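You operate a simulated robot arm through the tools that you are given. There is no shell and no other tool. Be economical: measure what you need, move in short steps, check, and stop when the job is done.

You are at the controls of a simulated robot arm. One attempt, no reset.

Task
Put the green ring gauge on the ribbed chute. Then take the green-ended billet from the top of the drawer case and put it on the grate. Then put the round insert marked "95" from the top of the drawer case on the top of the cream cabinet. Then close the silver drawer. Then push the rack drawer shut. Then take the steel ring from the upper shelf of the steel rack and leave it on the ribbed chute. Then put the clear cup on the ribbed chute. Then put the dark block on the top of the drawer case away on the upper shelf of the steel rack. Then fetch the grey-ended billet from the upper shelf of the steel rack and set it on the top of the steel rack. Then put the blue-ended billet on the top of the drawer case away on the ribbed chute. Then put the tall ring on the low shelf of the warming stand. Then take the small block and put it on the low shelf of the warming stand. Do these in the order given. Set down upright: green-ended billet, clear cup, grey-ended billet, blue-ended billet.
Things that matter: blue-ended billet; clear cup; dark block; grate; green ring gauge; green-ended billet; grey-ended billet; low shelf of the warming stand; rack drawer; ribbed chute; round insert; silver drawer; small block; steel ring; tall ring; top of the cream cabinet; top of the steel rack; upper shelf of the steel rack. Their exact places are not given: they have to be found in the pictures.

The check looks at the end state, three seconds after you hand in, the way a careful person would. Anything else that was tipped, shoved, dropped, spilled or broken makes it a failure.

Robot
A 7-joint arm with a three-finger gripper on a trunk, on a base that drives. Base frame: it is fixed to the floor where the robot stands at the start and does not move with it; the origin is under the middle of the robot, x ahead of it, y to its left, z up. Readings come in mm, degrees, newtons and seconds.
With the tool pointing down near the work surface it reaches from about 100 to 860 mm from the robot's upright axis, wherever it stands. Its first joint turns from -166.0 to 166.0 degrees. Places, roughly: blue-ended billet (4x4x8 cm) [700, 1100, 500]; clear cup (8x8x9 cm) [3100, 600, 800]; dark block (4x4x4 cm) [800, 1000, 500]; grate [800, -400, 800]; green ring gauge [750, -250, 750]; green-ended billet (4x4x6 cm) [900, 1100, 500]; grey-ended billet (4x4x6 cm) [800, 1000, 1200]; low shelf of the warming stand [900, -1800, 300]; rack drawer [1100, 1000, 300]; ribbed chute (68x13 cm) [3620, -1680, 1000]; round insert [1000, 1000, 500]; silver drawer [1100, -300, 700]; small block (4x4x4 cm) [1000, -1900, 800]; steel ring (6x6x3 cm) [1000, 1100, 1200]; tall ring (6x6x5 cm) [700, -1900, 900]; top of the cream cabinet [3400, 300, 1000]; top of the steel rack [800, 700, 1600]; upper shelf of the steel rack [800, 700, 1200]. Payload 2.69 kg.
The tool frame sits at the grasp point between the pads (the TCP): z along the fingers, y along the line on which they close. The tips reach 29 mm beyond it. Largest opening 120 mm; the body of the gripper starts 78 mm behind the TCP.
Orientation is that of the tool frame in the base frame, as a unit quaternion [w, x, y, z]. With the fingers straight down and closing along the base's y, the tool's x points along the base's -x, its y along +y and its z along -z.

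Tools
- The arm moves only by the tool nudge_tool. Its argument "deltas" is a list of rows, each a list of 7 numbers: the opening, from 0 (shut) to 1 (fully open), then the shift along the tool's x, y, z in mm, then the turn, a rotation vector about the tool's x, y, z in degrees. In form: [[gripper, tx, ty, tz, rx, ry, rz], ...]. A call has 1 to 12 rows; each row is the pose to reach, as a shift and turn from the pose commanded when the call began, along the tool's axes at that moment. Rows are played at 5 a second. More than 50 mm and 8.6 degrees between two rows, or a gripper value outside its range, and nothing of the call is played. A pose out of reach is approached as far as the arm can. The call stops where the force on the tool passes 40 N (or 10 N more than at its start, if that is more) or the arm is blocked; 0.2 s more then pass. Each finger halts on what it meets, pressing with about 36 N; the grip force reading is that of the motor and also rises with nothing between the fingers. The clock runs only during rows and for 0.2 s after the last one: add rows that repeat a pose to give the fingers time. It gives the time, the measured TCP pose, the force on the tool (base axes), the opening and the grip force at its end, in the units of the frame above (readings bear some noise), with the torque about the TCP (base axes, N m) and any sound that the robot's microphone picked up, and new pictures: "views" is both (left out), scene, wrist or none.
- Cameras (640 x 400 px; columns grow to the right, rows downward): "scene" is now at [255.9, 184.1, 1509.1]; the picture's right is [-0.06, -1.00, 0.00], its down [-0.19, 0.01, -0.98] and it looks along [0.98, -0.06, -0.19] (base axes); focal length 214 px, centre (320, 200). "wrist" rides on the gripper at [63, 0, -104] in the tool frame; the picture's right is [0.00, 1.00, 0.00], its down [-0.83, 0.00, -0.56] and it looks along [-0.56, 0.00, 0.83] (tool axes); focal length 275 px, centre (320, 200).
- raise_lower(by): slides the trunk up (or, below 0, down) by that many mm; the arm and the scene camera ride with it, the base frame stays. It gives what a move gives, with no picture.
- roll_base(legs): drives the robot by 1 to 6 legs, each [ahead, left, turn to the left] in mm, mm and degrees, along the robot's own axes; the way and the turn of a leg run together, so that a leg with both is an arc; at most 1500 mm and 180 degrees a leg. The arm and the cameras ride along, it lands a little off, and it stops where it bumps. It gives what a move gives, and a new picture of the scene camera.
- aim_head(pan, tilt): turns the head with the scene camera to pan (to the left, within 143 degrees either way) and tilt (down, from -29 to 69), counted from straight ahead of the robot. It gives what a move gives, and a new picture of the scene camera.
- pixel_to_xyz(camera, pixels): for up to 12 pixels [column, row] of the newest picture of that camera ("zoom" is the newest enlarged one), the place [x, y, z] in the base frame of the surface seen there, good to about 2 mm. The clock stands still meanwhile.
- enlarge(camera, box): a new picture of the part [left, top, right, bottom] of that camera's present view, enlarged. The clock stands still meanwhile.
- hand_in(): hands the job in; it is judged then, once.

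Keep the steps short. Do not move on a guess: measure, check each grasp and each placing, and mend mistakes. In all there are 364 turns and 360 pictures (those below and enlarged ones count). Leave the gripper open and the arm clear of the work at the hand-in unless told otherwise, and finish with a single line.

The tools are called after "Request:" as name(argument=value, ...) on one line, values as JSON. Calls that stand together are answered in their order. nudge_tool: Moves the arm, as the interface text tells. Its arguments: {"type":"object","properties":{"deltas":{"type":"array","items":{"type":"array","items":{"type":"number"}}},"views":{"type":"string","enum":["both","scene","wrist","none"]}},"required":["deltas"]} The other tools are called the same way: raise_lower (by) slides the trunk up or down; roll_base (legs) drives the base; aim_head (pan, tilt) turns the head that bears the scene camera; pixel_to_xyz (camera, pixels) gives the place of the surface under pixels of a picture; enlarge (camera, box) takes an enlarged picture of a part of a camera's view; hand_in () hands the job in.

At the start:

```text
t: 0.0
tool_pos: [426.6, 250.8, 1499.3]
ee_rot: [0.0, 0.001, 1.0, 0.0]
force: [-0.3, 0.6, 1.2]
ft_torque: [-0.03, -0.01, 0.01]
width: 120.1
gripper_force: 0.1
trunk travel left (down, up): [-458.0, 128.0]
robot x, y, heading: [-0.5, -2.7, -0.1]
head pan, tilt: [-3.6, 10.9]
```

scene: 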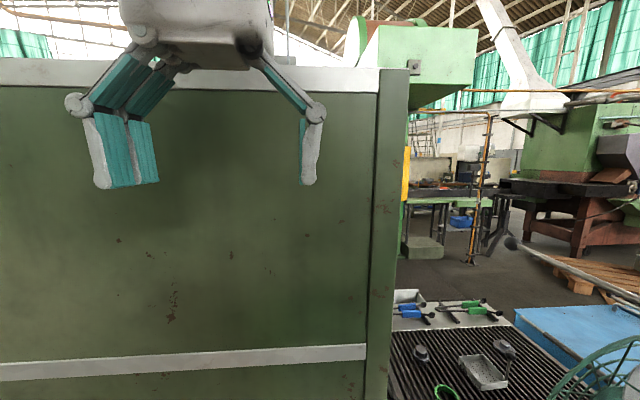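
wrist: 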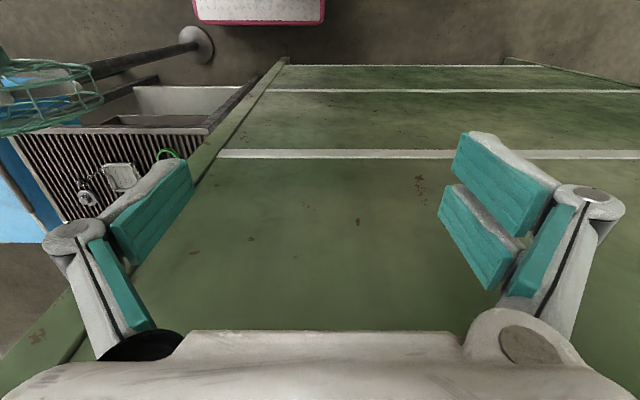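

The scene shows a green panel ahead and the grate low on the right. First I look around with the head.

Request:
aim_head(pan=-35, tilt=35)

Request:
aim_head(pan=-75, tilt=20)

Request:
aim_head(pan=50, tilt=20)

Request:
aim_head(pan=110, tilt=20)

```text
t: 1.0
tool_pos: [427.2, 249.7, 1498.8]
ee_rot: [0.0, 0.0, 1.0, 0.0]
force: [-0.2, -0.6, -0.7]
ft_torque: [0.02, 0.0, 0.0]
width: 119.8
gripper_force: 0.0
trunk travel left (down, up): [-458.0, 128.0]
robot x, y, heading: [-0.2, -0.4, -0.1]
head pan, tilt: [-35.0, 35.0]
```

scene: 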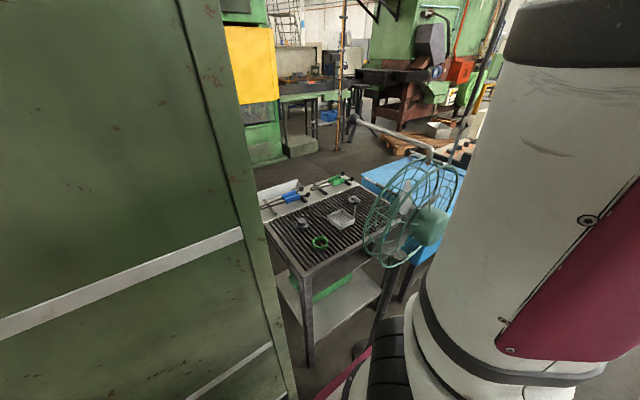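

```text
t: 2.0
tool_pos: [426.8, 250.4, 1499.6]
ee_rot: [0.001, 0.0, 1.0, 0.0]
force: [0.4, 0.0, -0.1]
ft_torque: [-0.02, -0.03, -0.01]
width: 120.0
gripper_force: 0.1
trunk travel left (down, up): [-458.0, 128.0]
robot x, y, heading: [0.7, -1.6, -0.2]
head pan, tilt: [-75.0, 20.0]
```

scene: 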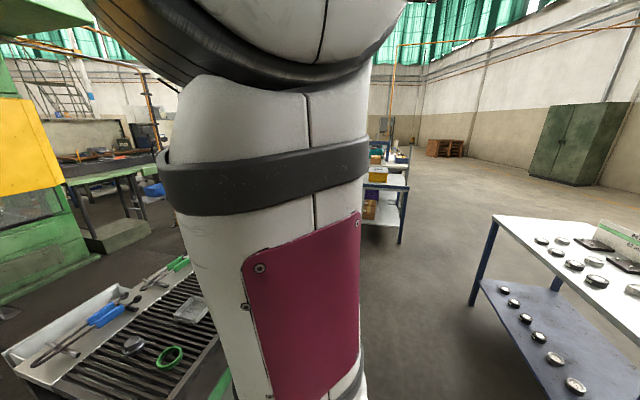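

```text
t: 4.1
tool_pos: [427.2, 250.0, 1499.4]
ee_rot: [0.001, 0.0, 1.0, 0.0]
force: [-0.1, 0.9, -0.5]
ft_torque: [0.01, 0.02, -0.01]
width: 120.2
gripper_force: 0.0
trunk travel left (down, up): [-458.0, 128.0]
robot x, y, heading: [-0.7, 2.1, 0.2]
head pan, tilt: [50.0, 20.0]
```

scene: 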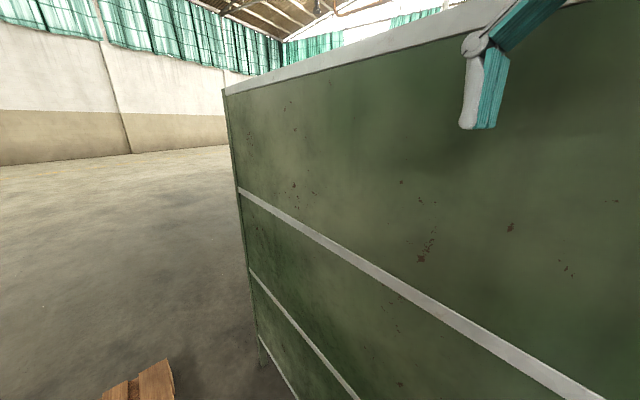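

```text
t: 5.4
tool_pos: [427.4, 250.6, 1499.7]
ee_rot: [0.0, 0.0, 1.0, 0.0]
force: [0.2, 0.3, 0.1]
ft_torque: [0.02, -0.01, 0.0]
width: 119.8
gripper_force: 0.0
trunk travel left (down, up): [-458.0, 128.0]
robot x, y, heading: [-1.8, 0.9, -0.1]
head pan, tilt: [110.0, 20.0]
```

scene: 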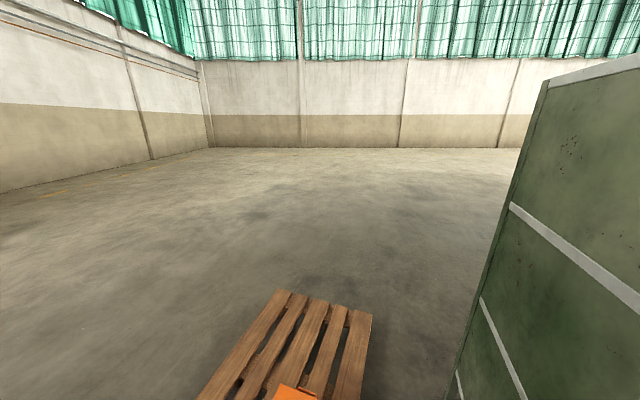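

Now measure the rack, grate, ring and the fan around the front-right.

Request:
aim_head(pan=-30, tilt=35)

Request:
pixel_to_xyz(camera="scene", pixels=[[200, 200], [100, 200], [10, 100]])

Request:
enlarge(camera="scene", box=[200, 100, 440, 250])

```text
t: 7.6
tool_pos: [427.1, 250.4, 1500.4]
ee_rot: [0.0, 0.001, 1.0, 0.001]
force: [-0.3, -0.3, 0.2]
ft_torque: [0.01, 0.01, 0.01]
width: 119.7
gripper_force: 0.1
trunk travel left (down, up): [-458.0, 128.0]
robot x, y, heading: [-1.8, 3.4, 0.0]
head pan, tilt: [-30.0, 35.0]
```

scene: 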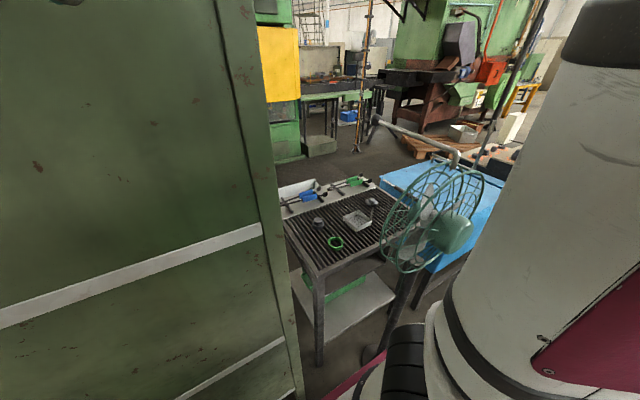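

```text
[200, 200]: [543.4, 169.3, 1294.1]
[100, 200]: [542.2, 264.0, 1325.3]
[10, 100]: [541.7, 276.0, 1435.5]
```

```text
2.67 times, centred on (320, 175) of scene
```

zoom: 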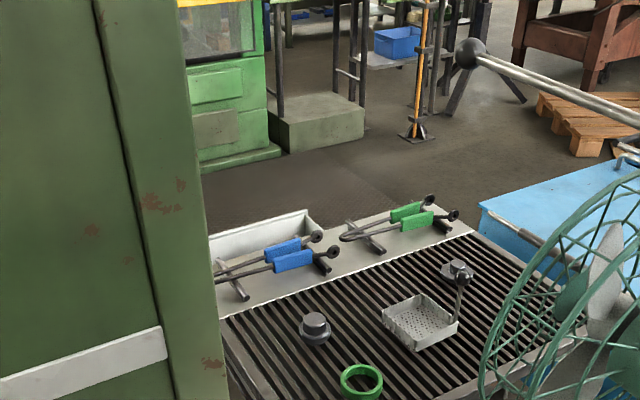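

Request:
pixel_to_xyz(camera="zoom", pixels=[[362, 370], [345, 385], [258, 240], [310, 215], [315, 325], [420, 320], [455, 270], [230, 330], [530, 265], [480, 395], [540, 300], [640, 180]])

Request:
pixel_to_xyz(camera="scene", pixels=[[285, 225], [320, 270], [376, 225], [274, 240], [340, 300], [440, 235], [420, 210], [375, 119], [455, 155], [405, 290], [390, 180], [500, 190]])

```text
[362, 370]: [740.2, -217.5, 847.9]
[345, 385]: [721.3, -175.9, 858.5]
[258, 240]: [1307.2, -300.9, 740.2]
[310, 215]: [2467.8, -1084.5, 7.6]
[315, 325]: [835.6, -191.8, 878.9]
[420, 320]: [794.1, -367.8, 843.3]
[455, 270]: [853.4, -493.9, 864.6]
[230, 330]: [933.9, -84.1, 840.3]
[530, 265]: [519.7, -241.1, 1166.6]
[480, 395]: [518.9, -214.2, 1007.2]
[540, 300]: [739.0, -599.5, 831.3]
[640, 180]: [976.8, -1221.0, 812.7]
```

```text
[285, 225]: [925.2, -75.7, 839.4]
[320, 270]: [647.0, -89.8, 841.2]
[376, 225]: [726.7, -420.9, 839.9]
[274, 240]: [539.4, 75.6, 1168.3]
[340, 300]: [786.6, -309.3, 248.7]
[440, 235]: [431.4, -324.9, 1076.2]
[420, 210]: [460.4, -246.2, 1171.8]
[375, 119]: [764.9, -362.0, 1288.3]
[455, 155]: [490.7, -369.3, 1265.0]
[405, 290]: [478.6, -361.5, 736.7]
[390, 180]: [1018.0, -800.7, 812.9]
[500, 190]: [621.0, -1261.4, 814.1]
```

The rack's closed back faces me at x≈542; its open side must be at +x, as is the drawer (at x≈1300). The fan stands at (480,-360). I check the left way round the rack.

Request:
aim_head(pan=85, tilt=35)

Request:
pixel_to_xyz(camera="scene", pixels=[[525, 300], [450, 40], [470, 90], [400, 250], [320, 330], [560, 350], [200, 390], [320, 60], [130, 200], [440, 225], [390, 170]])

```text
t: 9.6
tool_pos: [426.6, 251.1, 1498.8]
ee_rot: [0.0, 0.0, 1.0, 0.0]
force: [-0.2, 0.1, 0.2]
ft_torque: [0.01, -0.03, 0.02]
width: 119.7
gripper_force: 0.0
trunk travel left (down, up): [-458.0, 128.0]
robot x, y, heading: [-4.4, 0.5, -0.0]
head pan, tilt: [85.0, 35.0]
```

scene: 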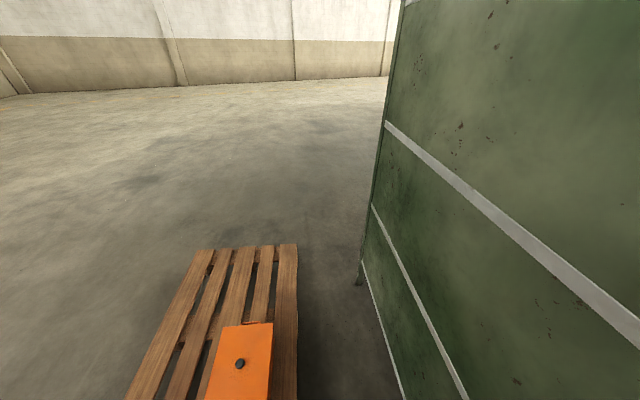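

```text
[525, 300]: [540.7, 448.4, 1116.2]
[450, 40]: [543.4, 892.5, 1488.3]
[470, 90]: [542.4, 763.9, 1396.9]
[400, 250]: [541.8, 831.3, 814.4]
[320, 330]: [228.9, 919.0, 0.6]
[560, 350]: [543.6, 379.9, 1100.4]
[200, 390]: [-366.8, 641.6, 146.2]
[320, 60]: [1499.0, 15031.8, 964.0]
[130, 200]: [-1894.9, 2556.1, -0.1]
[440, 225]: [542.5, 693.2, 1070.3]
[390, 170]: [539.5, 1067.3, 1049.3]
```

Request:
pixel_to_xyz(camera="scene", pixels=[[295, 247], [293, 392], [205, 252], [130, 392], [250, 330], [360, 282]])

Request:
aim_head(pan=140, tilt=35)

Request:
aim_head(pan=-110, tilt=30)

```text
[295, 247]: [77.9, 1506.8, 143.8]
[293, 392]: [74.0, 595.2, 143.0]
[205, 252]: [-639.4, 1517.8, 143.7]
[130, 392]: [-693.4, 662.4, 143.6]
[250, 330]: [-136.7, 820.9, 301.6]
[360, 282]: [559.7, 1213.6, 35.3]
```

```text
t: 10.8
tool_pos: [426.7, 250.8, 1498.7]
ee_rot: [0.0, 0.0, 1.0, 0.0]
force: [-0.4, 0.2, 0.2]
ft_torque: [-0.04, 0.02, -0.03]
width: 119.9
gripper_force: 0.0
trunk travel left (down, up): [-458.0, 128.0]
robot x, y, heading: [-1.8, -2.6, -0.2]
head pan, tilt: [140.0, 35.0]
```

scene: 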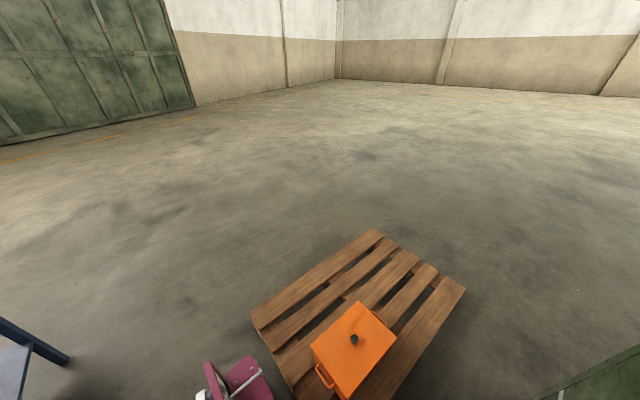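

```text
t: 14.3
tool_pos: [426.3, 250.1, 1499.0]
ee_rot: [0.001, 0.0, 1.0, 0.0]
force: [-1.0, -0.5, 0.2]
ft_torque: [0.03, 0.01, -0.02]
width: 120.0
gripper_force: 0.0
trunk travel left (down, up): [-458.0, 128.0]
robot x, y, heading: [-1.3, -2.4, -0.2]
head pan, tilt: [-110.0, 30.0]
```

scene: 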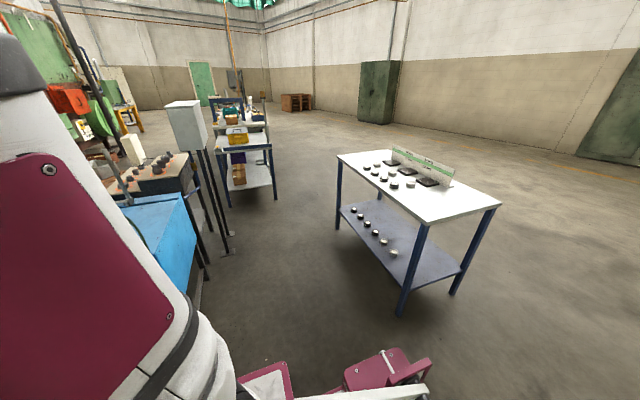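

Request:
pixel_to_xyz(camera="scene", pixels=[[338, 157], [430, 220], [499, 206], [400, 310], [452, 290], [222, 250], [207, 278], [275, 195], [185, 290], [390, 360], [245, 380], [190, 140]])

Request:
aim_head(pan=-140, tilt=45)

```text
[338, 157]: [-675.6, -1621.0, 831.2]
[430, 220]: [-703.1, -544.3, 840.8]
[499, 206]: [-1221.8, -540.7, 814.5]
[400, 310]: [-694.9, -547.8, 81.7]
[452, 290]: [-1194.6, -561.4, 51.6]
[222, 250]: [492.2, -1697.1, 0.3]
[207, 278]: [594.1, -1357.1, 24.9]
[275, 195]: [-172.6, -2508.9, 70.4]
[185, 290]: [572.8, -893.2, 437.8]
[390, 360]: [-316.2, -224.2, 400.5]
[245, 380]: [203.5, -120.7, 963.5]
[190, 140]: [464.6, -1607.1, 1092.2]
```

```text
t: 15.3
tool_pos: [426.3, 250.8, 1499.6]
ee_rot: [0.0, 0.0, 1.0, 0.0]
force: [0.1, -0.3, -0.1]
ft_torque: [0.0, -0.03, 0.0]
width: 119.8
gripper_force: 0.2
trunk travel left (down, up): [-458.0, 128.0]
robot x, y, heading: [-1.8, 2.0, -0.0]
head pan, tilt: [-140.0, 45.0]
```

scene: 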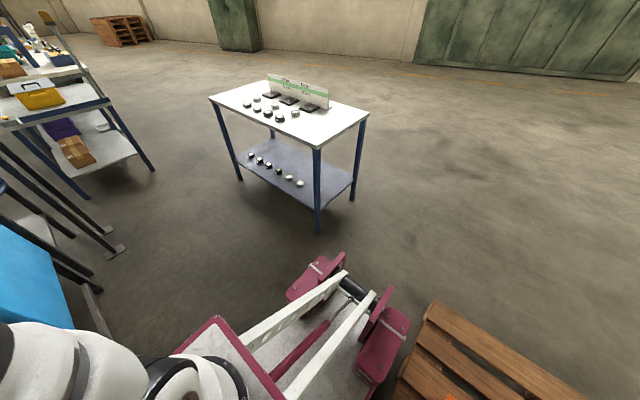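

Request:
pixel_to_xyz(camera="scene", pixels=[[325, 260], [405, 315], [375, 385], [290, 298], [217, 320], [430, 305], [415, 380], [350, 280], [370, 350], [385, 290]])

Request:
aim_head(pan=0, tilt=69)

Request:
aim_head(pan=75, tilt=69)

```text
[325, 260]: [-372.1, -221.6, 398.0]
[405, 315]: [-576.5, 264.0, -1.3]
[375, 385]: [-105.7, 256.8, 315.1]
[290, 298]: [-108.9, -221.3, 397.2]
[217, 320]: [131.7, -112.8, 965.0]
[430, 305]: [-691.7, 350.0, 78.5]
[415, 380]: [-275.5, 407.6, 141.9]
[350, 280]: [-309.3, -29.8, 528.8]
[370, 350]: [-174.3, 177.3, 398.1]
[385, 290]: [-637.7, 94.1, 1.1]
```

```text
t: 17.5
tool_pos: [426.5, 250.1, 1499.6]
ee_rot: [0.0, 0.0, 1.0, 0.0]
force: [0.6, -0.2, 1.2]
ft_torque: [-0.01, 0.01, 0.01]
width: 119.9
gripper_force: 0.0
trunk travel left (down, up): [-458.0, 128.0]
robot x, y, heading: [2.3, 1.0, 0.1]
head pan, tilt: [0.0, 68.8]
```

scene: 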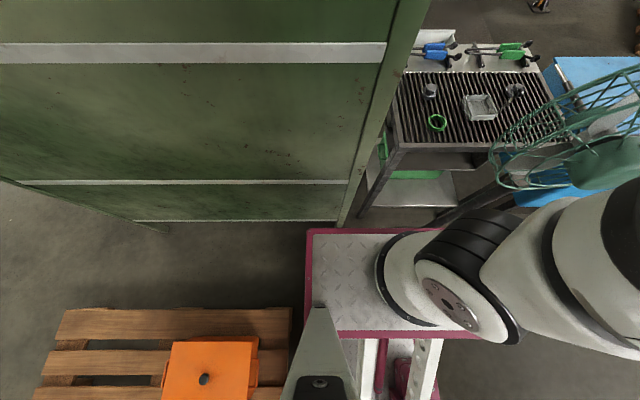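

```text
t: 19.0
tool_pos: [426.1, 249.7, 1498.6]
ee_rot: [0.0, -0.001, 1.0, 0.0]
force: [0.4, 0.7, 0.2]
ft_torque: [0.01, -0.03, 0.01]
width: 120.0
gripper_force: 0.1
trunk travel left (down, up): [-458.0, 128.0]
robot x, y, heading: [-4.0, -1.2, 0.0]
head pan, tilt: [75.0, 68.8]
```

scene: 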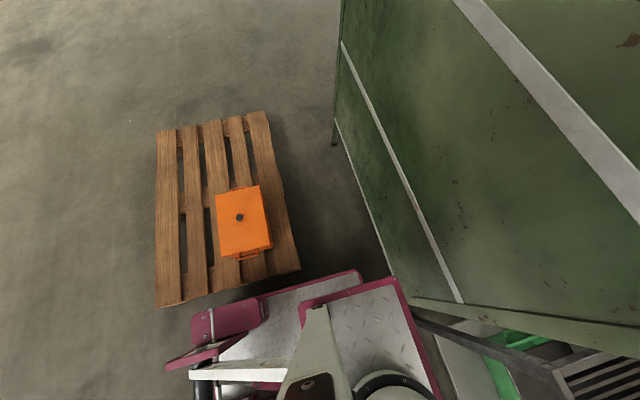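

Request:
pixel_to_xyz(camera="scene", pixels=[[392, 282], [300, 300], [435, 390], [265, 305], [195, 320], [170, 360], [300, 268], [345, 300], [355, 278]])

```text
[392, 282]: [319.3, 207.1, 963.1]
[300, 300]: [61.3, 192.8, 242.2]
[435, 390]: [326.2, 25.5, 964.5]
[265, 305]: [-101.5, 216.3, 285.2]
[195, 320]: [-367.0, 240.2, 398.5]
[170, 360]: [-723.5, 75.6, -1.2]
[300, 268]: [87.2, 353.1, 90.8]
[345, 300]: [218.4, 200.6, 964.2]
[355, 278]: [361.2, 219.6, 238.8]
```

Route: robot footprint ≈ x −400…370, y ±270. I back out to x≈−1250, go left to y≈2100 and forward past pallet and rack.

Request:
roll_base(legs=[[-1250, 0, 0], [0, 1050, 0], [0, 1050, 0]])

Request:
aim_head(pan=0, tilt=20)

```text
t: 35.2
tool_pos: [-840.1, 2351.4, 1499.2]
ee_rot: [0.001, -0.011, 1.0, 0.0]
force: [-0.7, 0.7, 0.3]
ft_torque: [-0.07, 0.01, 0.0]
width: 120.1
gripper_force: 0.1
trunk travel left (down, up): [-458.0, 128.0]
robot x, y, heading: [-1261.9, 2095.4, 1.5]
head pan, tilt: [75.0, 68.8]
```

scene: 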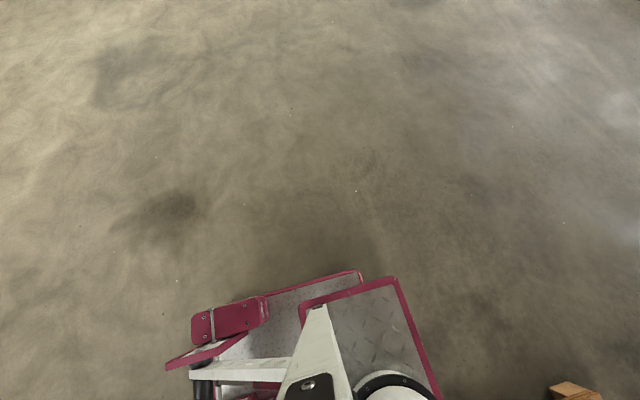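

```text
t: 36.6
tool_pos: [-839.3, 2351.8, 1498.8]
ee_rot: [0.0, -0.011, 1.0, 0.0]
force: [1.4, -0.1, 0.2]
ft_torque: [0.01, 0.0, 0.01]
width: 120.2
gripper_force: 0.0
trunk travel left (down, up): [-458.0, 128.0]
robot x, y, heading: [-1257.9, 2091.3, 1.0]
head pan, tilt: [0.0, 20.0]
```

scene: 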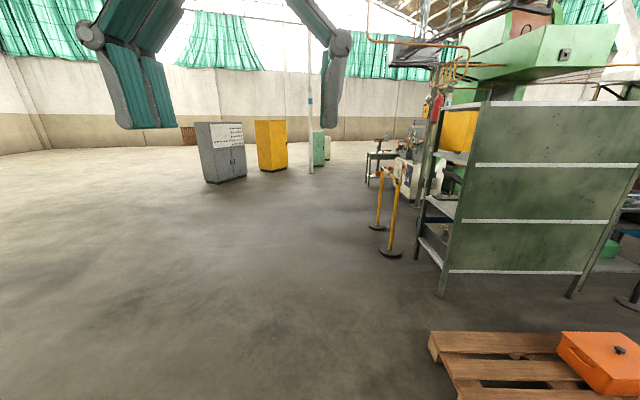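

Request:
pixel_to_xyz(camera="scene", pixels=[[378, 226], [390, 252], [389, 175], [410, 168], [440, 285], [415, 255], [240, 178], [310, 168], [372, 180], [437, 203]])

Request:
enlarge(camera="scene", box=[340, 80, 640, 300])

```text
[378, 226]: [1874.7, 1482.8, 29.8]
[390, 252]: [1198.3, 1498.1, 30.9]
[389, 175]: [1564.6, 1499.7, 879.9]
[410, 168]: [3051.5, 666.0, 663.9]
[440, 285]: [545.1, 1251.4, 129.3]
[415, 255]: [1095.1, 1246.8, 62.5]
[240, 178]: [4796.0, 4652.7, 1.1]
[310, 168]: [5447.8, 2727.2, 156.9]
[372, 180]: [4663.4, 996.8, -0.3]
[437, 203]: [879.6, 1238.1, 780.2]
```

```text
1.82 times, centred on (490, 190) of scene
```

zoom: 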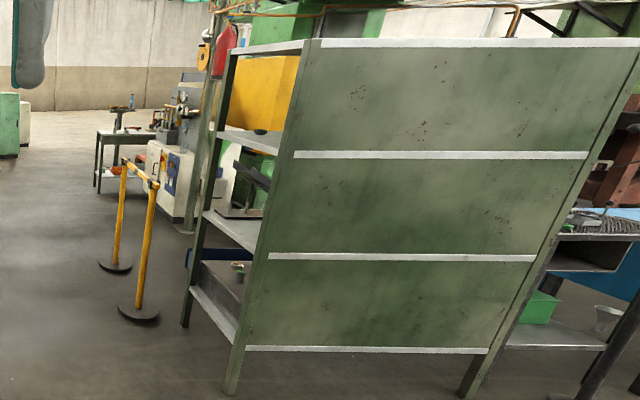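

Request:
roll_base(legs=[[1500, -30, -1], [1500, 0, 0], [600, 0, 0]])

Request:
aim_head(pan=-80, tilt=20)

Request:
aim_head(pan=-125, tilt=20)

```text
refused: leg 1 is longer than a leg can be; nothing moved
```

```text
t: 38.2
tool_pos: [-840.3, 2351.9, 1498.3]
ee_rot: [-0.001, -0.011, 1.0, 0.0]
force: [0.1, 0.5, -0.3]
ft_torque: [0.01, -0.01, 0.01]
width: 119.9
gripper_force: 0.1
trunk travel left (down, up): [-458.0, 128.0]
robot x, y, heading: [-1261.1, 2086.6, 1.3]
head pan, tilt: [-80.0, 20.0]
```

scene: 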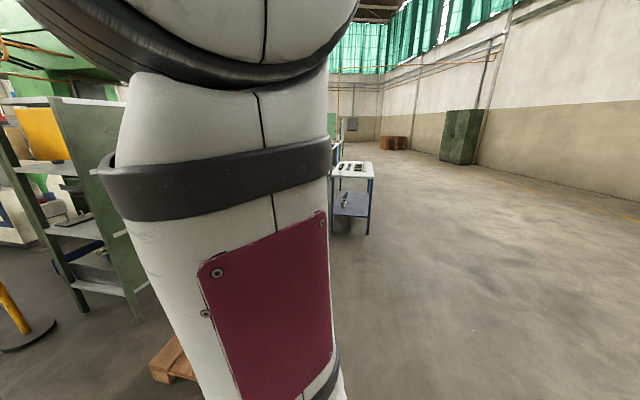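

```text
t: 39.3
tool_pos: [-839.0, 2350.5, 1498.4]
ee_rot: [-0.001, -0.012, 1.0, 0.0]
force: [-0.3, 0.3, -0.2]
ft_torque: [-0.02, -0.02, -0.02]
width: 119.9
gripper_force: 0.1
trunk travel left (down, up): [-458.0, 128.0]
robot x, y, heading: [-1263.0, 2092.3, 1.1]
head pan, tilt: [-125.0, 20.0]
```

scene: 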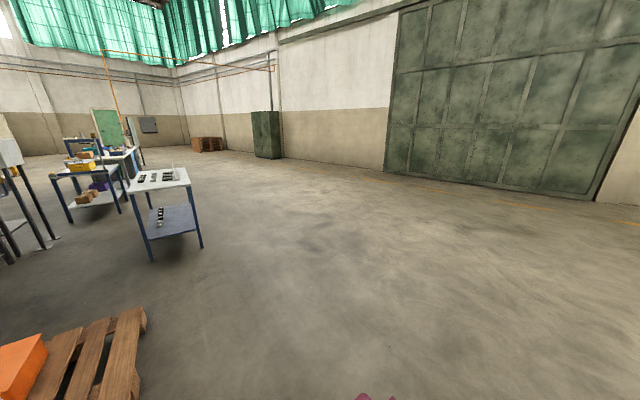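

Leg slightly too long; I use 1450 mm legs.

Request:
roll_base(legs=[[1450, 0, -1], [1450, 0, 0], [660, 0, 0]])

Request:
aim_head(pan=0, tilt=20)

Request:
aim_head(pan=-60, tilt=25)

```text
t: 56.6
tool_pos: [2743.9, 2333.5, 1499.9]
ee_rot: [0.001, 0.003, 1.0, 0.0]
force: [-0.7, 0.4, 0.1]
ft_torque: [0.01, 0.02, -0.04]
width: 120.2
gripper_force: 0.1
trunk travel left (down, up): [-458.0, 128.0]
robot x, y, heading: [2314.3, 2085.3, -0.3]
head pan, tilt: [-125.0, 20.0]
```

scene: 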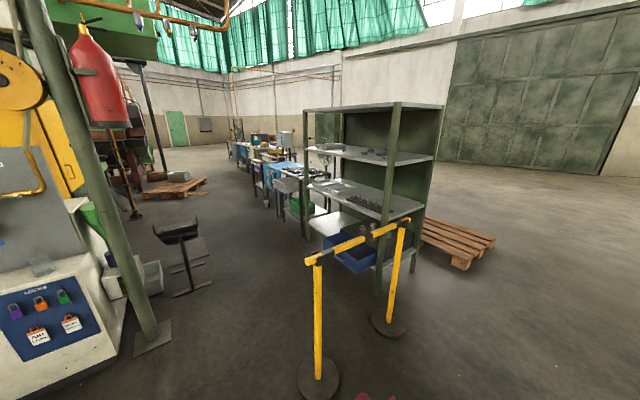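

```text
t: 58.7
tool_pos: [2743.2, 2332.1, 1499.4]
ee_rot: [0.0, 0.003, 1.0, 0.001]
force: [0.4, -0.4, -0.6]
ft_torque: [-0.01, -0.03, 0.02]
width: 120.2
gripper_force: 0.0
trunk travel left (down, up): [-458.0, 128.0]
robot x, y, heading: [2315.8, 2087.2, -0.4]
head pan, tilt: [0.0, 20.0]
```

scene: 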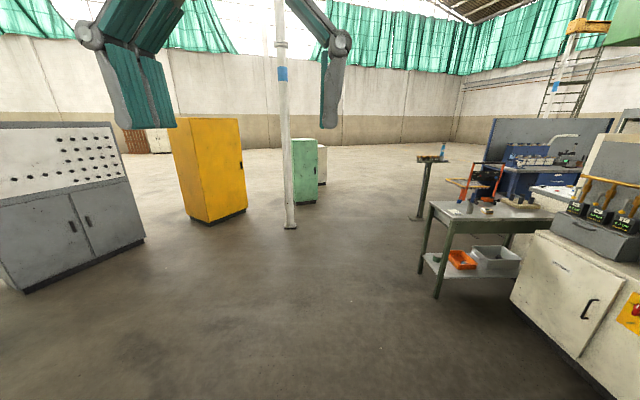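

```text
t: 60.0
tool_pos: [2743.7, 2333.3, 1499.4]
ee_rot: [0.0, 0.003, 1.0, 0.0]
force: [0.1, 0.3, 0.4]
ft_torque: [0.02, 0.02, 0.02]
width: 119.8
gripper_force: 0.0
trunk travel left (down, up): [-458.0, 128.0]
robot x, y, heading: [2315.1, 2083.8, -0.1]
head pan, tilt: [-60.0, 25.0]
```

scene: 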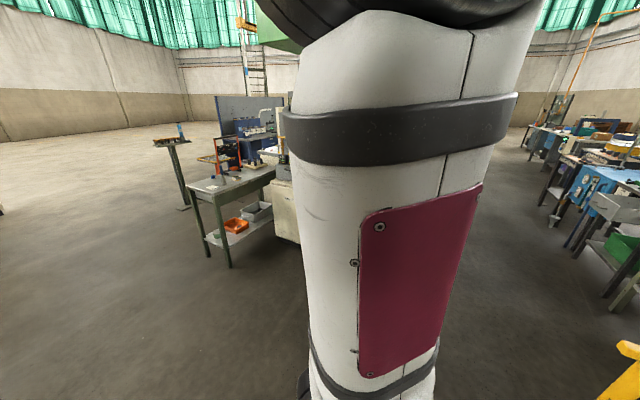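

Request:
aim_head(pan=-120, tilt=25)

Request:
enlarge(camera="scene", box=[80, 60, 440, 285])

```text
t: 61.3
tool_pos: [2742.9, 2333.4, 1500.3]
ee_rot: [0.0, 0.002, 1.0, 0.0]
force: [0.1, -0.6, -0.6]
ft_torque: [-0.02, 0.01, -0.03]
width: 120.0
gripper_force: 0.1
trunk travel left (down, up): [-458.0, 128.0]
robot x, y, heading: [2316.1, 2085.1, -0.4]
head pan, tilt: [-120.0, 25.0]
```

scene: 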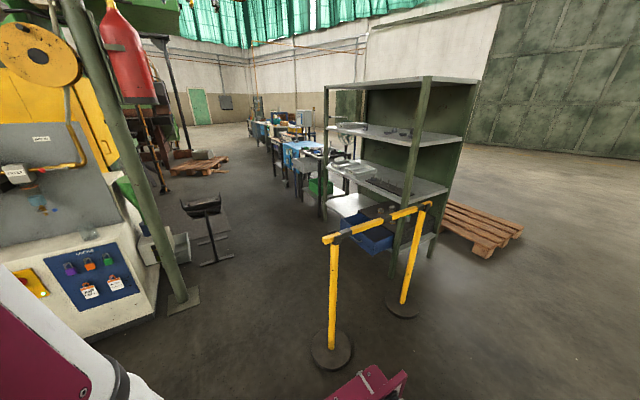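

```text
1.78 times, centred on (260, 172) of scene
```

zoom: 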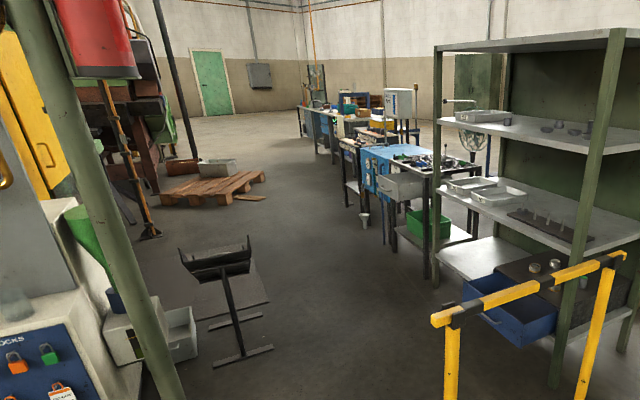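

Request:
pixel_to_xyz(camera="scene", pixels=[[183, 302], [330, 360], [215, 262], [205, 212], [155, 318], [188, 262], [372, 245], [345, 195], [200, 172], [322, 217], [410, 310], [145, 265]])

Request:
pixel_to_xyz(camera="zoom", pixels=[[400, 190], [425, 195], [550, 330], [555, 270], [535, 272], [500, 120], [560, 125], [600, 45], [215, 190], [250, 240], [240, 355], [200, 330]])

```text
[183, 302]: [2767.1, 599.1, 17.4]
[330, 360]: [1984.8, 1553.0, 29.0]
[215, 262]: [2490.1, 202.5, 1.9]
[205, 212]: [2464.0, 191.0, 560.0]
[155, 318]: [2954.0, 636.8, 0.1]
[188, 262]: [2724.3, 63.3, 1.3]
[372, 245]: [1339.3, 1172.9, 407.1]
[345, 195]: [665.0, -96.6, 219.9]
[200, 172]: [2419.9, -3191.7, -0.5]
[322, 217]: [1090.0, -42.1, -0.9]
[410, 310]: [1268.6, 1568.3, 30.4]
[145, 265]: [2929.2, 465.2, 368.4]
```

```text
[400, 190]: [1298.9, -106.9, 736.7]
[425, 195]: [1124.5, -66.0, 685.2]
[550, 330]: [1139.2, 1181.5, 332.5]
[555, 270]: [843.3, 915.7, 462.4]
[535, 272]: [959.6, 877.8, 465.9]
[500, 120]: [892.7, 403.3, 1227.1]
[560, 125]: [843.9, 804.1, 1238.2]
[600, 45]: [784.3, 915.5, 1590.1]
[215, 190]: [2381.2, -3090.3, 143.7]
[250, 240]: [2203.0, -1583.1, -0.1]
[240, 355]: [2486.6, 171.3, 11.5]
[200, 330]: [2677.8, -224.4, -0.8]
```

Request:
pixel_to_xyz(camera="scene", pixels=[[168, 312], [198, 300], [185, 288], [196, 292], [170, 250], [130, 130], [110, 70], [120, 100], [312, 365], [348, 345]])

```text
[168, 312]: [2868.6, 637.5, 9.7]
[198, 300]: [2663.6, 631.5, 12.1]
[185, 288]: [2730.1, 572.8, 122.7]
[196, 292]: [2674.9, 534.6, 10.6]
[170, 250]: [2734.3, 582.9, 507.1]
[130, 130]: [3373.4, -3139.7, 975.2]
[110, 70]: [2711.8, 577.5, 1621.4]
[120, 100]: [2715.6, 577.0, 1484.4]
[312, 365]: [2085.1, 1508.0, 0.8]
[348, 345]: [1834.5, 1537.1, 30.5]
```

Route: turn to face +y, back down the gap between the fence foot (x≤2085) and column plate (x≥2660), then shift to −x.

Request:
roll_base(legs=[[0, 0, 90.2]])

Request:
roll_base(legs=[[-835, -106, 0]])

Request:
aim_head(pan=130, tilt=50)

```text
t: 65.6
tool_pos: [2055.2, 2505.0, 1498.7]
ee_rot: [0.0, 0.717, -0.698, 0.0]
force: [-0.1, -0.3, 0.1]
ft_torque: [-0.02, 0.02, 0.01]
width: 120.3
gripper_force: 0.0
trunk travel left (down, up): [-458.0, 128.0]
robot x, y, heading: [2315.6, 2084.5, 91.5]
head pan, tilt: [-120.0, 25.0]
```

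scene: 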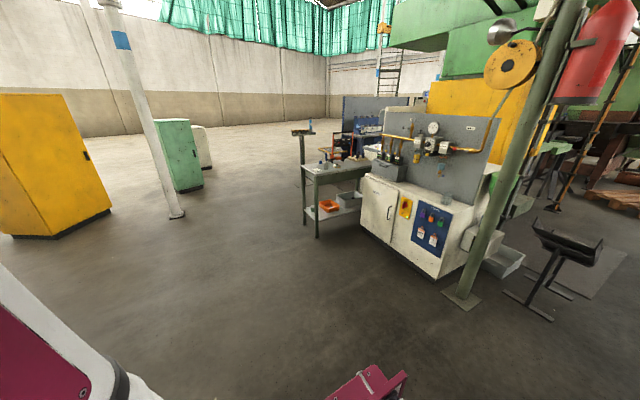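

```text
t: 70.0
tool_pos: [2181.8, 1683.2, 1499.1]
ee_rot: [0.0, 0.712, -0.702, 0.001]
force: [-0.4, -0.2, 0.3]
ft_torque: [-0.02, -0.02, -0.02]
width: 120.1
gripper_force: 0.0
trunk travel left (down, up): [-458.0, 128.0]
robot x, y, heading: [2436.2, 1261.7, 90.5]
head pan, tilt: [-120.0, 25.0]
```

scene: 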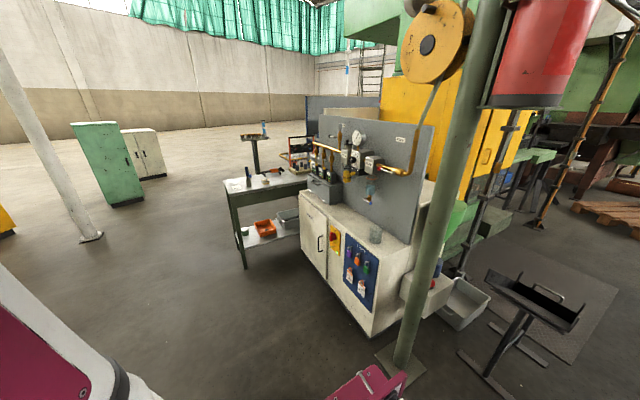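

```text
t: 73.5
tool_pos: [2182.3, 1682.9, 1499.6]
ee_rot: [0.0, 0.713, -0.702, 0.001]
force: [-0.6, -0.9, 0.3]
ft_torque: [0.01, -0.01, -0.02]
width: 119.7
gripper_force: 0.0
trunk travel left (down, up): [-458.0, 128.0]
robot x, y, heading: [2435.5, 1259.0, 90.9]
head pan, tilt: [130.0, 50.0]
```

scene: 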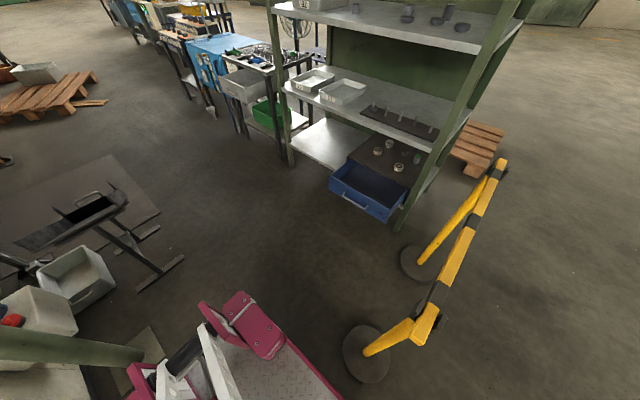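

Clearance looks fine; continue diagonally.

Request:
roll_base(legs=[[-400, 110, 0]])

```text
t: 76.1
tool_pos: [2075.0, 1278.5, 1498.7]
ee_rot: [0.0, 0.712, -0.702, 0.0]
force: [-0.8, -0.2, -0.5]
ft_torque: [0.0, 0.01, -0.01]
width: 120.0
gripper_force: 0.0
trunk travel left (down, up): [-458.0, 128.0]
robot x, y, heading: [2331.2, 855.4, 90.8]
head pan, tilt: [130.0, 50.0]
```

scene: 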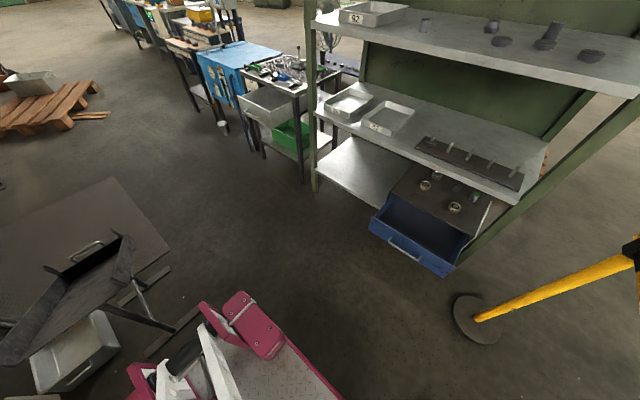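

Request:
roll_base(legs=[[-20, 530, 0], [0, 0, 89]])

Request:
aim_head(pan=0, tilt=30)

```text
t: 82.9
tool_pos: [1387.0, 582.1, 1499.6]
ee_rot: [0.0, 1.0, -0.003, 0.0]
force: [-0.6, -0.2, -0.4]
ft_torque: [-0.03, -0.02, 0.03]
width: 119.9
gripper_force: 0.1
trunk travel left (down, up): [-458.0, 128.0]
robot x, y, heading: [1817.1, 824.4, 179.5]
head pan, tilt: [130.0, 50.0]
```

scene: 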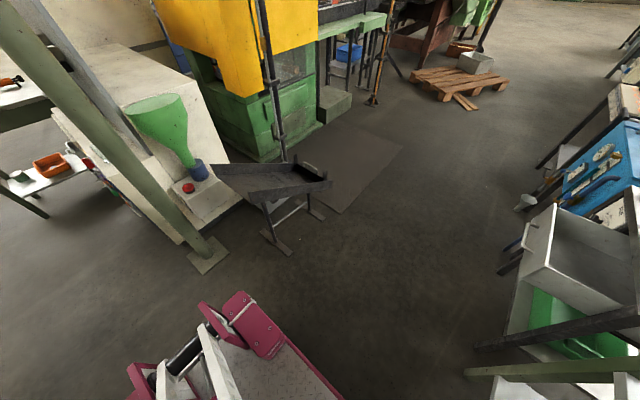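

```text
t: 85.0
tool_pos: [1388.6, 580.9, 1499.3]
ee_rot: [-0.001, 1.0, -0.002, 0.0]
force: [0.8, -0.6, 0.5]
ft_torque: [-0.04, -0.01, 0.02]
width: 119.8
gripper_force: 0.1
trunk travel left (down, up): [-458.0, 128.0]
robot x, y, heading: [1817.2, 828.9, 179.3]
head pan, tilt: [0.0, 30.0]
```

scene: 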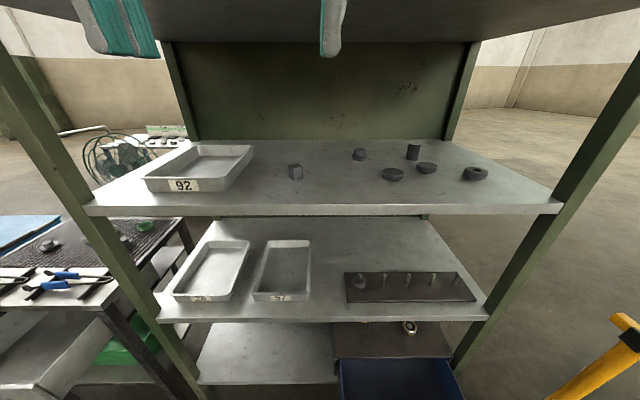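

Now move along −y to face the grate and silver drawer.

Request:
roll_base(legs=[[0, 980, 0.5]])

Request:
aim_head(pan=0, tilt=45)

```text
t: 90.1
tool_pos: [1389.2, -404.0, 1499.3]
ee_rot: [0.0, 1.0, 0.002, -0.001]
force: [0.0, -0.1, 0.2]
ft_torque: [0.0, -0.02, -0.03]
width: 119.7
gripper_force: 0.1
trunk travel left (down, up): [-458.0, 128.0]
robot x, y, heading: [1816.4, -153.2, -179.8]
head pan, tilt: [0.0, 30.0]
```

scene: 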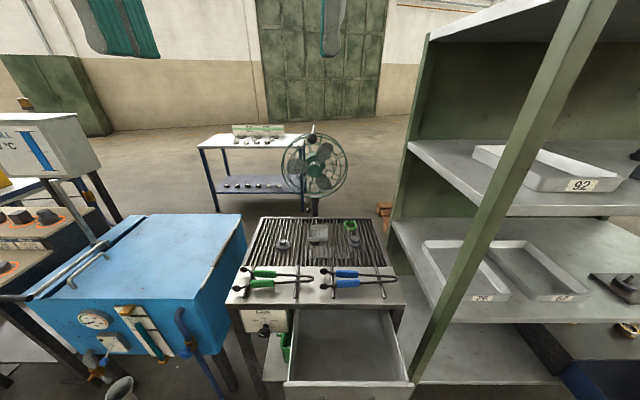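

```text
t: 90.8
tool_pos: [1389.1, -404.9, 1498.9]
ee_rot: [0.0, 1.0, 0.003, 0.0]
force: [1.1, 0.4, -0.2]
ft_torque: [0.01, 0.02, 0.0]
width: 120.1
gripper_force: 0.0
trunk travel left (down, up): [-458.0, 128.0]
robot x, y, heading: [1817.0, -150.6, -179.6]
head pan, tilt: [0.0, 45.0]
```

scene: 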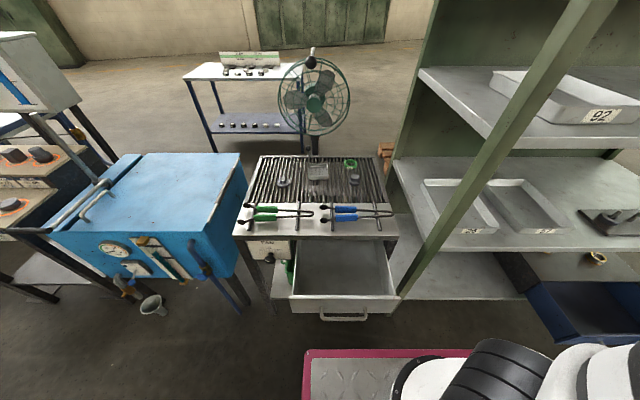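

Request:
pixel_to_xyz(camera="scene", pixels=[[293, 298], [396, 297], [343, 318], [343, 305], [350, 163], [320, 171], [320, 278], [240, 235], [395, 235], [313, 52], [320, 195]])

Request:
enlarge(camera="scene", box=[230, 130, 430, 255])

```text
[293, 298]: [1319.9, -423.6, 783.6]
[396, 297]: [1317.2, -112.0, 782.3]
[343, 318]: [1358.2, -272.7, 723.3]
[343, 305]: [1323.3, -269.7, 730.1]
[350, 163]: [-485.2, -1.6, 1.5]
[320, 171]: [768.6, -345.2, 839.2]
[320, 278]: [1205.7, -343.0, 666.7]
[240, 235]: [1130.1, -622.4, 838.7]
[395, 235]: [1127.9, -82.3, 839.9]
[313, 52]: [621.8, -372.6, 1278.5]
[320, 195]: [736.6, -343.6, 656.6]
```

```text
3.20 times, centred on (330, 192) of scene
```

zoom: 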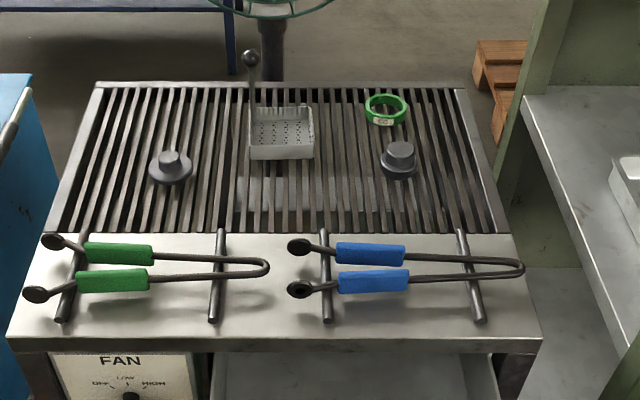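

Request:
pixel_to_xyz(camera="zoom", pixels=[[367, 103], [408, 103], [385, 112], [383, 121], [372, 116], [402, 116], [387, 96], [385, 125], [400, 150], [390, 107], [280, 140], [250, 55]])

Request:
enlarge(camera="scene", box=[334, 150, 374, 175])

```text
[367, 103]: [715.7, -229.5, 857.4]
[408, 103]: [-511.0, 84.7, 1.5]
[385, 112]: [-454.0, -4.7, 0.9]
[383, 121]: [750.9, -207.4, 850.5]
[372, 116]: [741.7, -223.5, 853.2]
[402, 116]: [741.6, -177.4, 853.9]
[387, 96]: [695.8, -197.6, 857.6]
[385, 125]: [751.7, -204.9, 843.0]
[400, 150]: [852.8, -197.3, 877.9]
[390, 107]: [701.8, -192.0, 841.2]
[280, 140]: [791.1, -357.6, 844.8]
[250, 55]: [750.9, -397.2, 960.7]
```

```text
16.00 times, centred on (354, 162) of scene
```

zoom: 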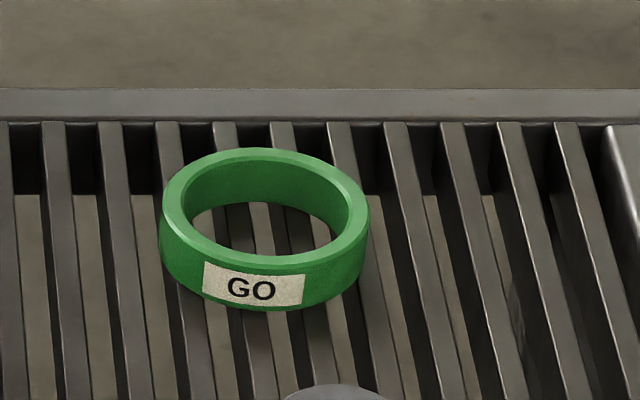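

Ring centre ≈(722,-201), top z 858. Drawer top is z 784 and the robot's raised platform is at z≈964, so I raise the trunk a bit and roll forward over the drawer in stages.

Request:
raise_lower(by=80)

Request:
roll_base(legs=[[200, 40, 0]])

Request:
aim_head(pan=10, tilt=65)

```text
t: 92.0
tool_pos: [1390.1, -405.7, 1577.7]
ee_rot: [0.001, 1.0, 0.003, 0.0]
force: [0.5, -1.0, 0.5]
ft_torque: [-0.01, 0.02, -0.02]
width: 120.2
gripper_force: 0.0
trunk travel left (down, up): [-538.0, 48.0]
robot x, y, heading: [1815.2, -153.7, -179.5]
head pan, tilt: [0.0, 45.0]
```

```text
t: 93.6
tool_pos: [1190.6, -445.1, 1578.3]
ee_rot: [0.001, 1.0, 0.002, -0.001]
force: [-0.4, -0.1, 0.2]
ft_torque: [-0.01, 0.02, -0.01]
width: 120.0
gripper_force: 0.1
trunk travel left (down, up): [-538.0, 48.0]
robot x, y, heading: [1622.1, -195.2, -179.9]
head pan, tilt: [0.0, 45.0]
```

scene: 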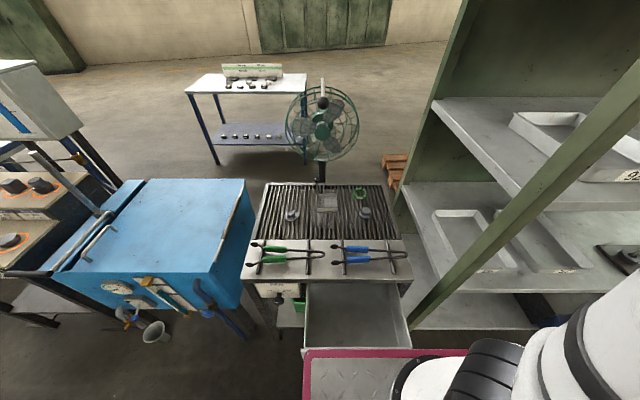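

```text
t: 94.5
tool_pos: [1190.9, -444.7, 1578.8]
ee_rot: [0.002, 1.0, 0.003, -0.001]
force: [0.6, -0.4, -0.5]
ft_torque: [0.03, 0.01, 0.0]
width: 120.1
gripper_force: 0.1
trunk travel left (down, up): [-538.0, 48.0]
robot x, y, heading: [1615.1, -193.4, -179.7]
head pan, tilt: [10.0, 65.0]
```

scene: 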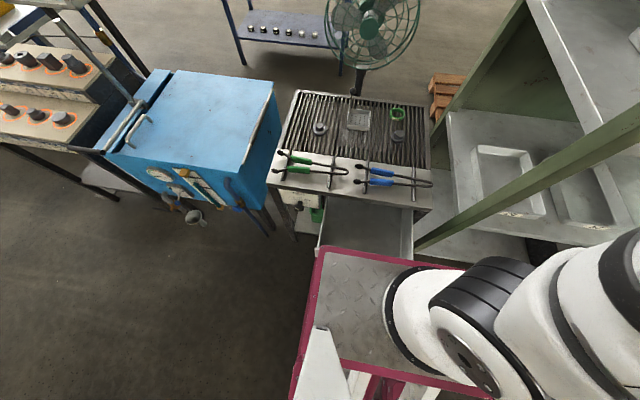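

Request:
pixel_to_xyz(camera="scene", pixels=[[600, 280], [490, 330], [630, 250], [420, 330], [325, 250], [440, 264], [460, 255], [580, 150], [632, 350]])

Request:
nudge_tool(deltas=[[1, 0, 0, 0, 0, 0, 0]], views="wrist")

```text
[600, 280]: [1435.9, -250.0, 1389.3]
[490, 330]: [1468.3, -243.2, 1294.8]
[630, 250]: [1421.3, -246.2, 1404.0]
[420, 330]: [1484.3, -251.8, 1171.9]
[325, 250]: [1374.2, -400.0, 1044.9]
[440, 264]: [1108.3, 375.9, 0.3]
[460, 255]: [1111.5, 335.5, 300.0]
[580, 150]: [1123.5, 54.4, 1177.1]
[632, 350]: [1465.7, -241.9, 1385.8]
```

```text
t: 94.9
tool_pos: [1190.4, -443.6, 1577.9]
ee_rot: [0.001, 1.0, 0.002, -0.002]
force: [-0.7, 0.3, 0.3]
ft_torque: [0.0, -0.01, 0.01]
width: 120.0
gripper_force: 0.0
trunk travel left (down, up): [-538.0, 48.0]
robot x, y, heading: [1614.2, -193.4, -179.5]
head pan, tilt: [10.0, 65.0]
```

wrist: 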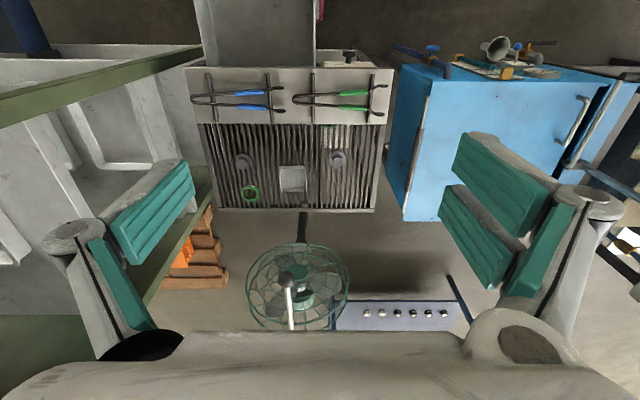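

Request:
roll_base(legs=[[130, 0, 0]])

```text
t: 96.1
tool_pos: [1106.8, -444.6, 1578.1]
ee_rot: [0.0, 1.0, -0.007, -0.001]
force: [-0.7, -0.5, -0.5]
ft_torque: [0.01, -0.03, -0.04]
width: 119.9
gripper_force: 0.0
trunk travel left (down, up): [-538.0, 48.0]
robot x, y, heading: [1536.6, -199.8, 179.1]
head pan, tilt: [10.0, 65.0]
stopped in leg 1: the robot was blocked; the commanded pose is now the measured one
```

scene: 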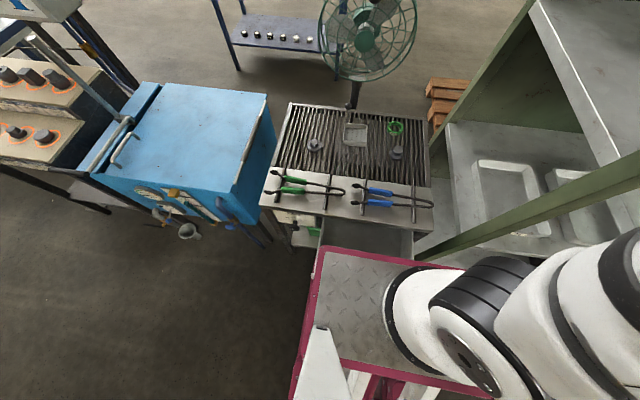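

Blocked at x≈1537, likely base front against stand/rack leg. Check whether anything was shifted, after backing off 15 mm.

Request:
roll_base(legs=[[-15, 0, 0.8]])

Request:
aim_head(pan=0, tilt=55)

Request:
enlarge(camera="scene", box=[220, 80, 460, 230])

```text
t: 96.8
tool_pos: [1124.0, -450.8, 1576.9]
ee_rot: [0.001, 1.0, 0.001, -0.001]
force: [0.3, -0.2, -0.5]
ft_torque: [0.03, -0.01, 0.01]
width: 120.0
gripper_force: 0.0
trunk travel left (down, up): [-538.0, 48.0]
robot x, y, heading: [1548.6, -200.8, -179.9]
head pan, tilt: [10.0, 65.0]
```

scene: 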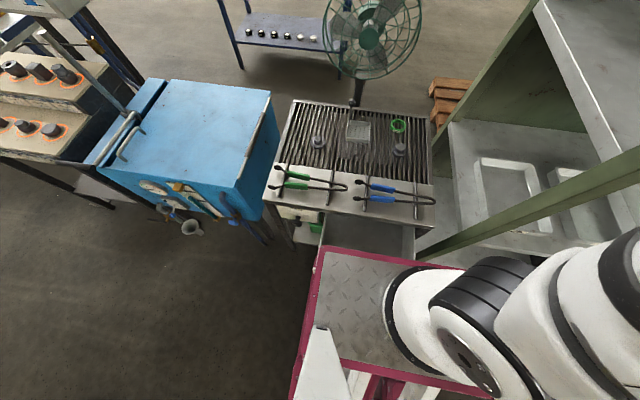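

```text
t: 97.6
tool_pos: [1124.2, -451.3, 1578.0]
ee_rot: [0.0, 1.0, 0.001, -0.002]
force: [0.1, 0.0, 0.6]
ft_torque: [-0.01, 0.03, -0.03]
width: 120.0
gripper_force: 0.0
trunk travel left (down, up): [-538.0, 48.0]
robot x, y, heading: [1549.5, -201.4, -179.8]
head pan, tilt: [0.0, 55.0]
```

scene: 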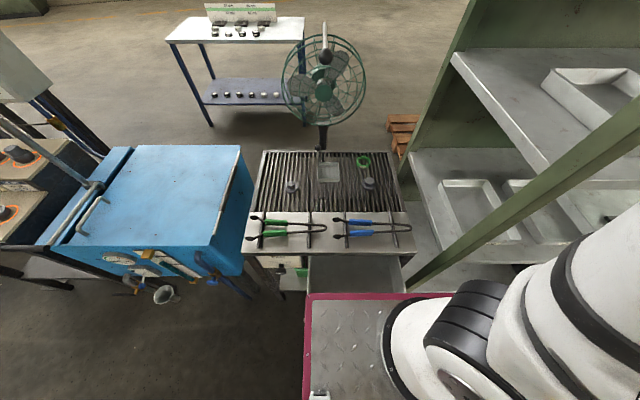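

```text
2.67 times, centred on (340, 155) of scene
```

zoom: 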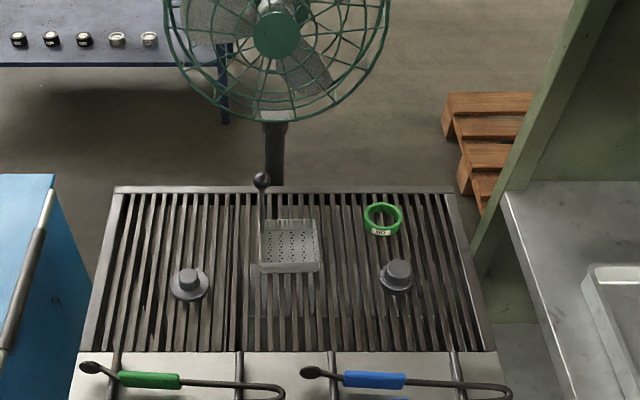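

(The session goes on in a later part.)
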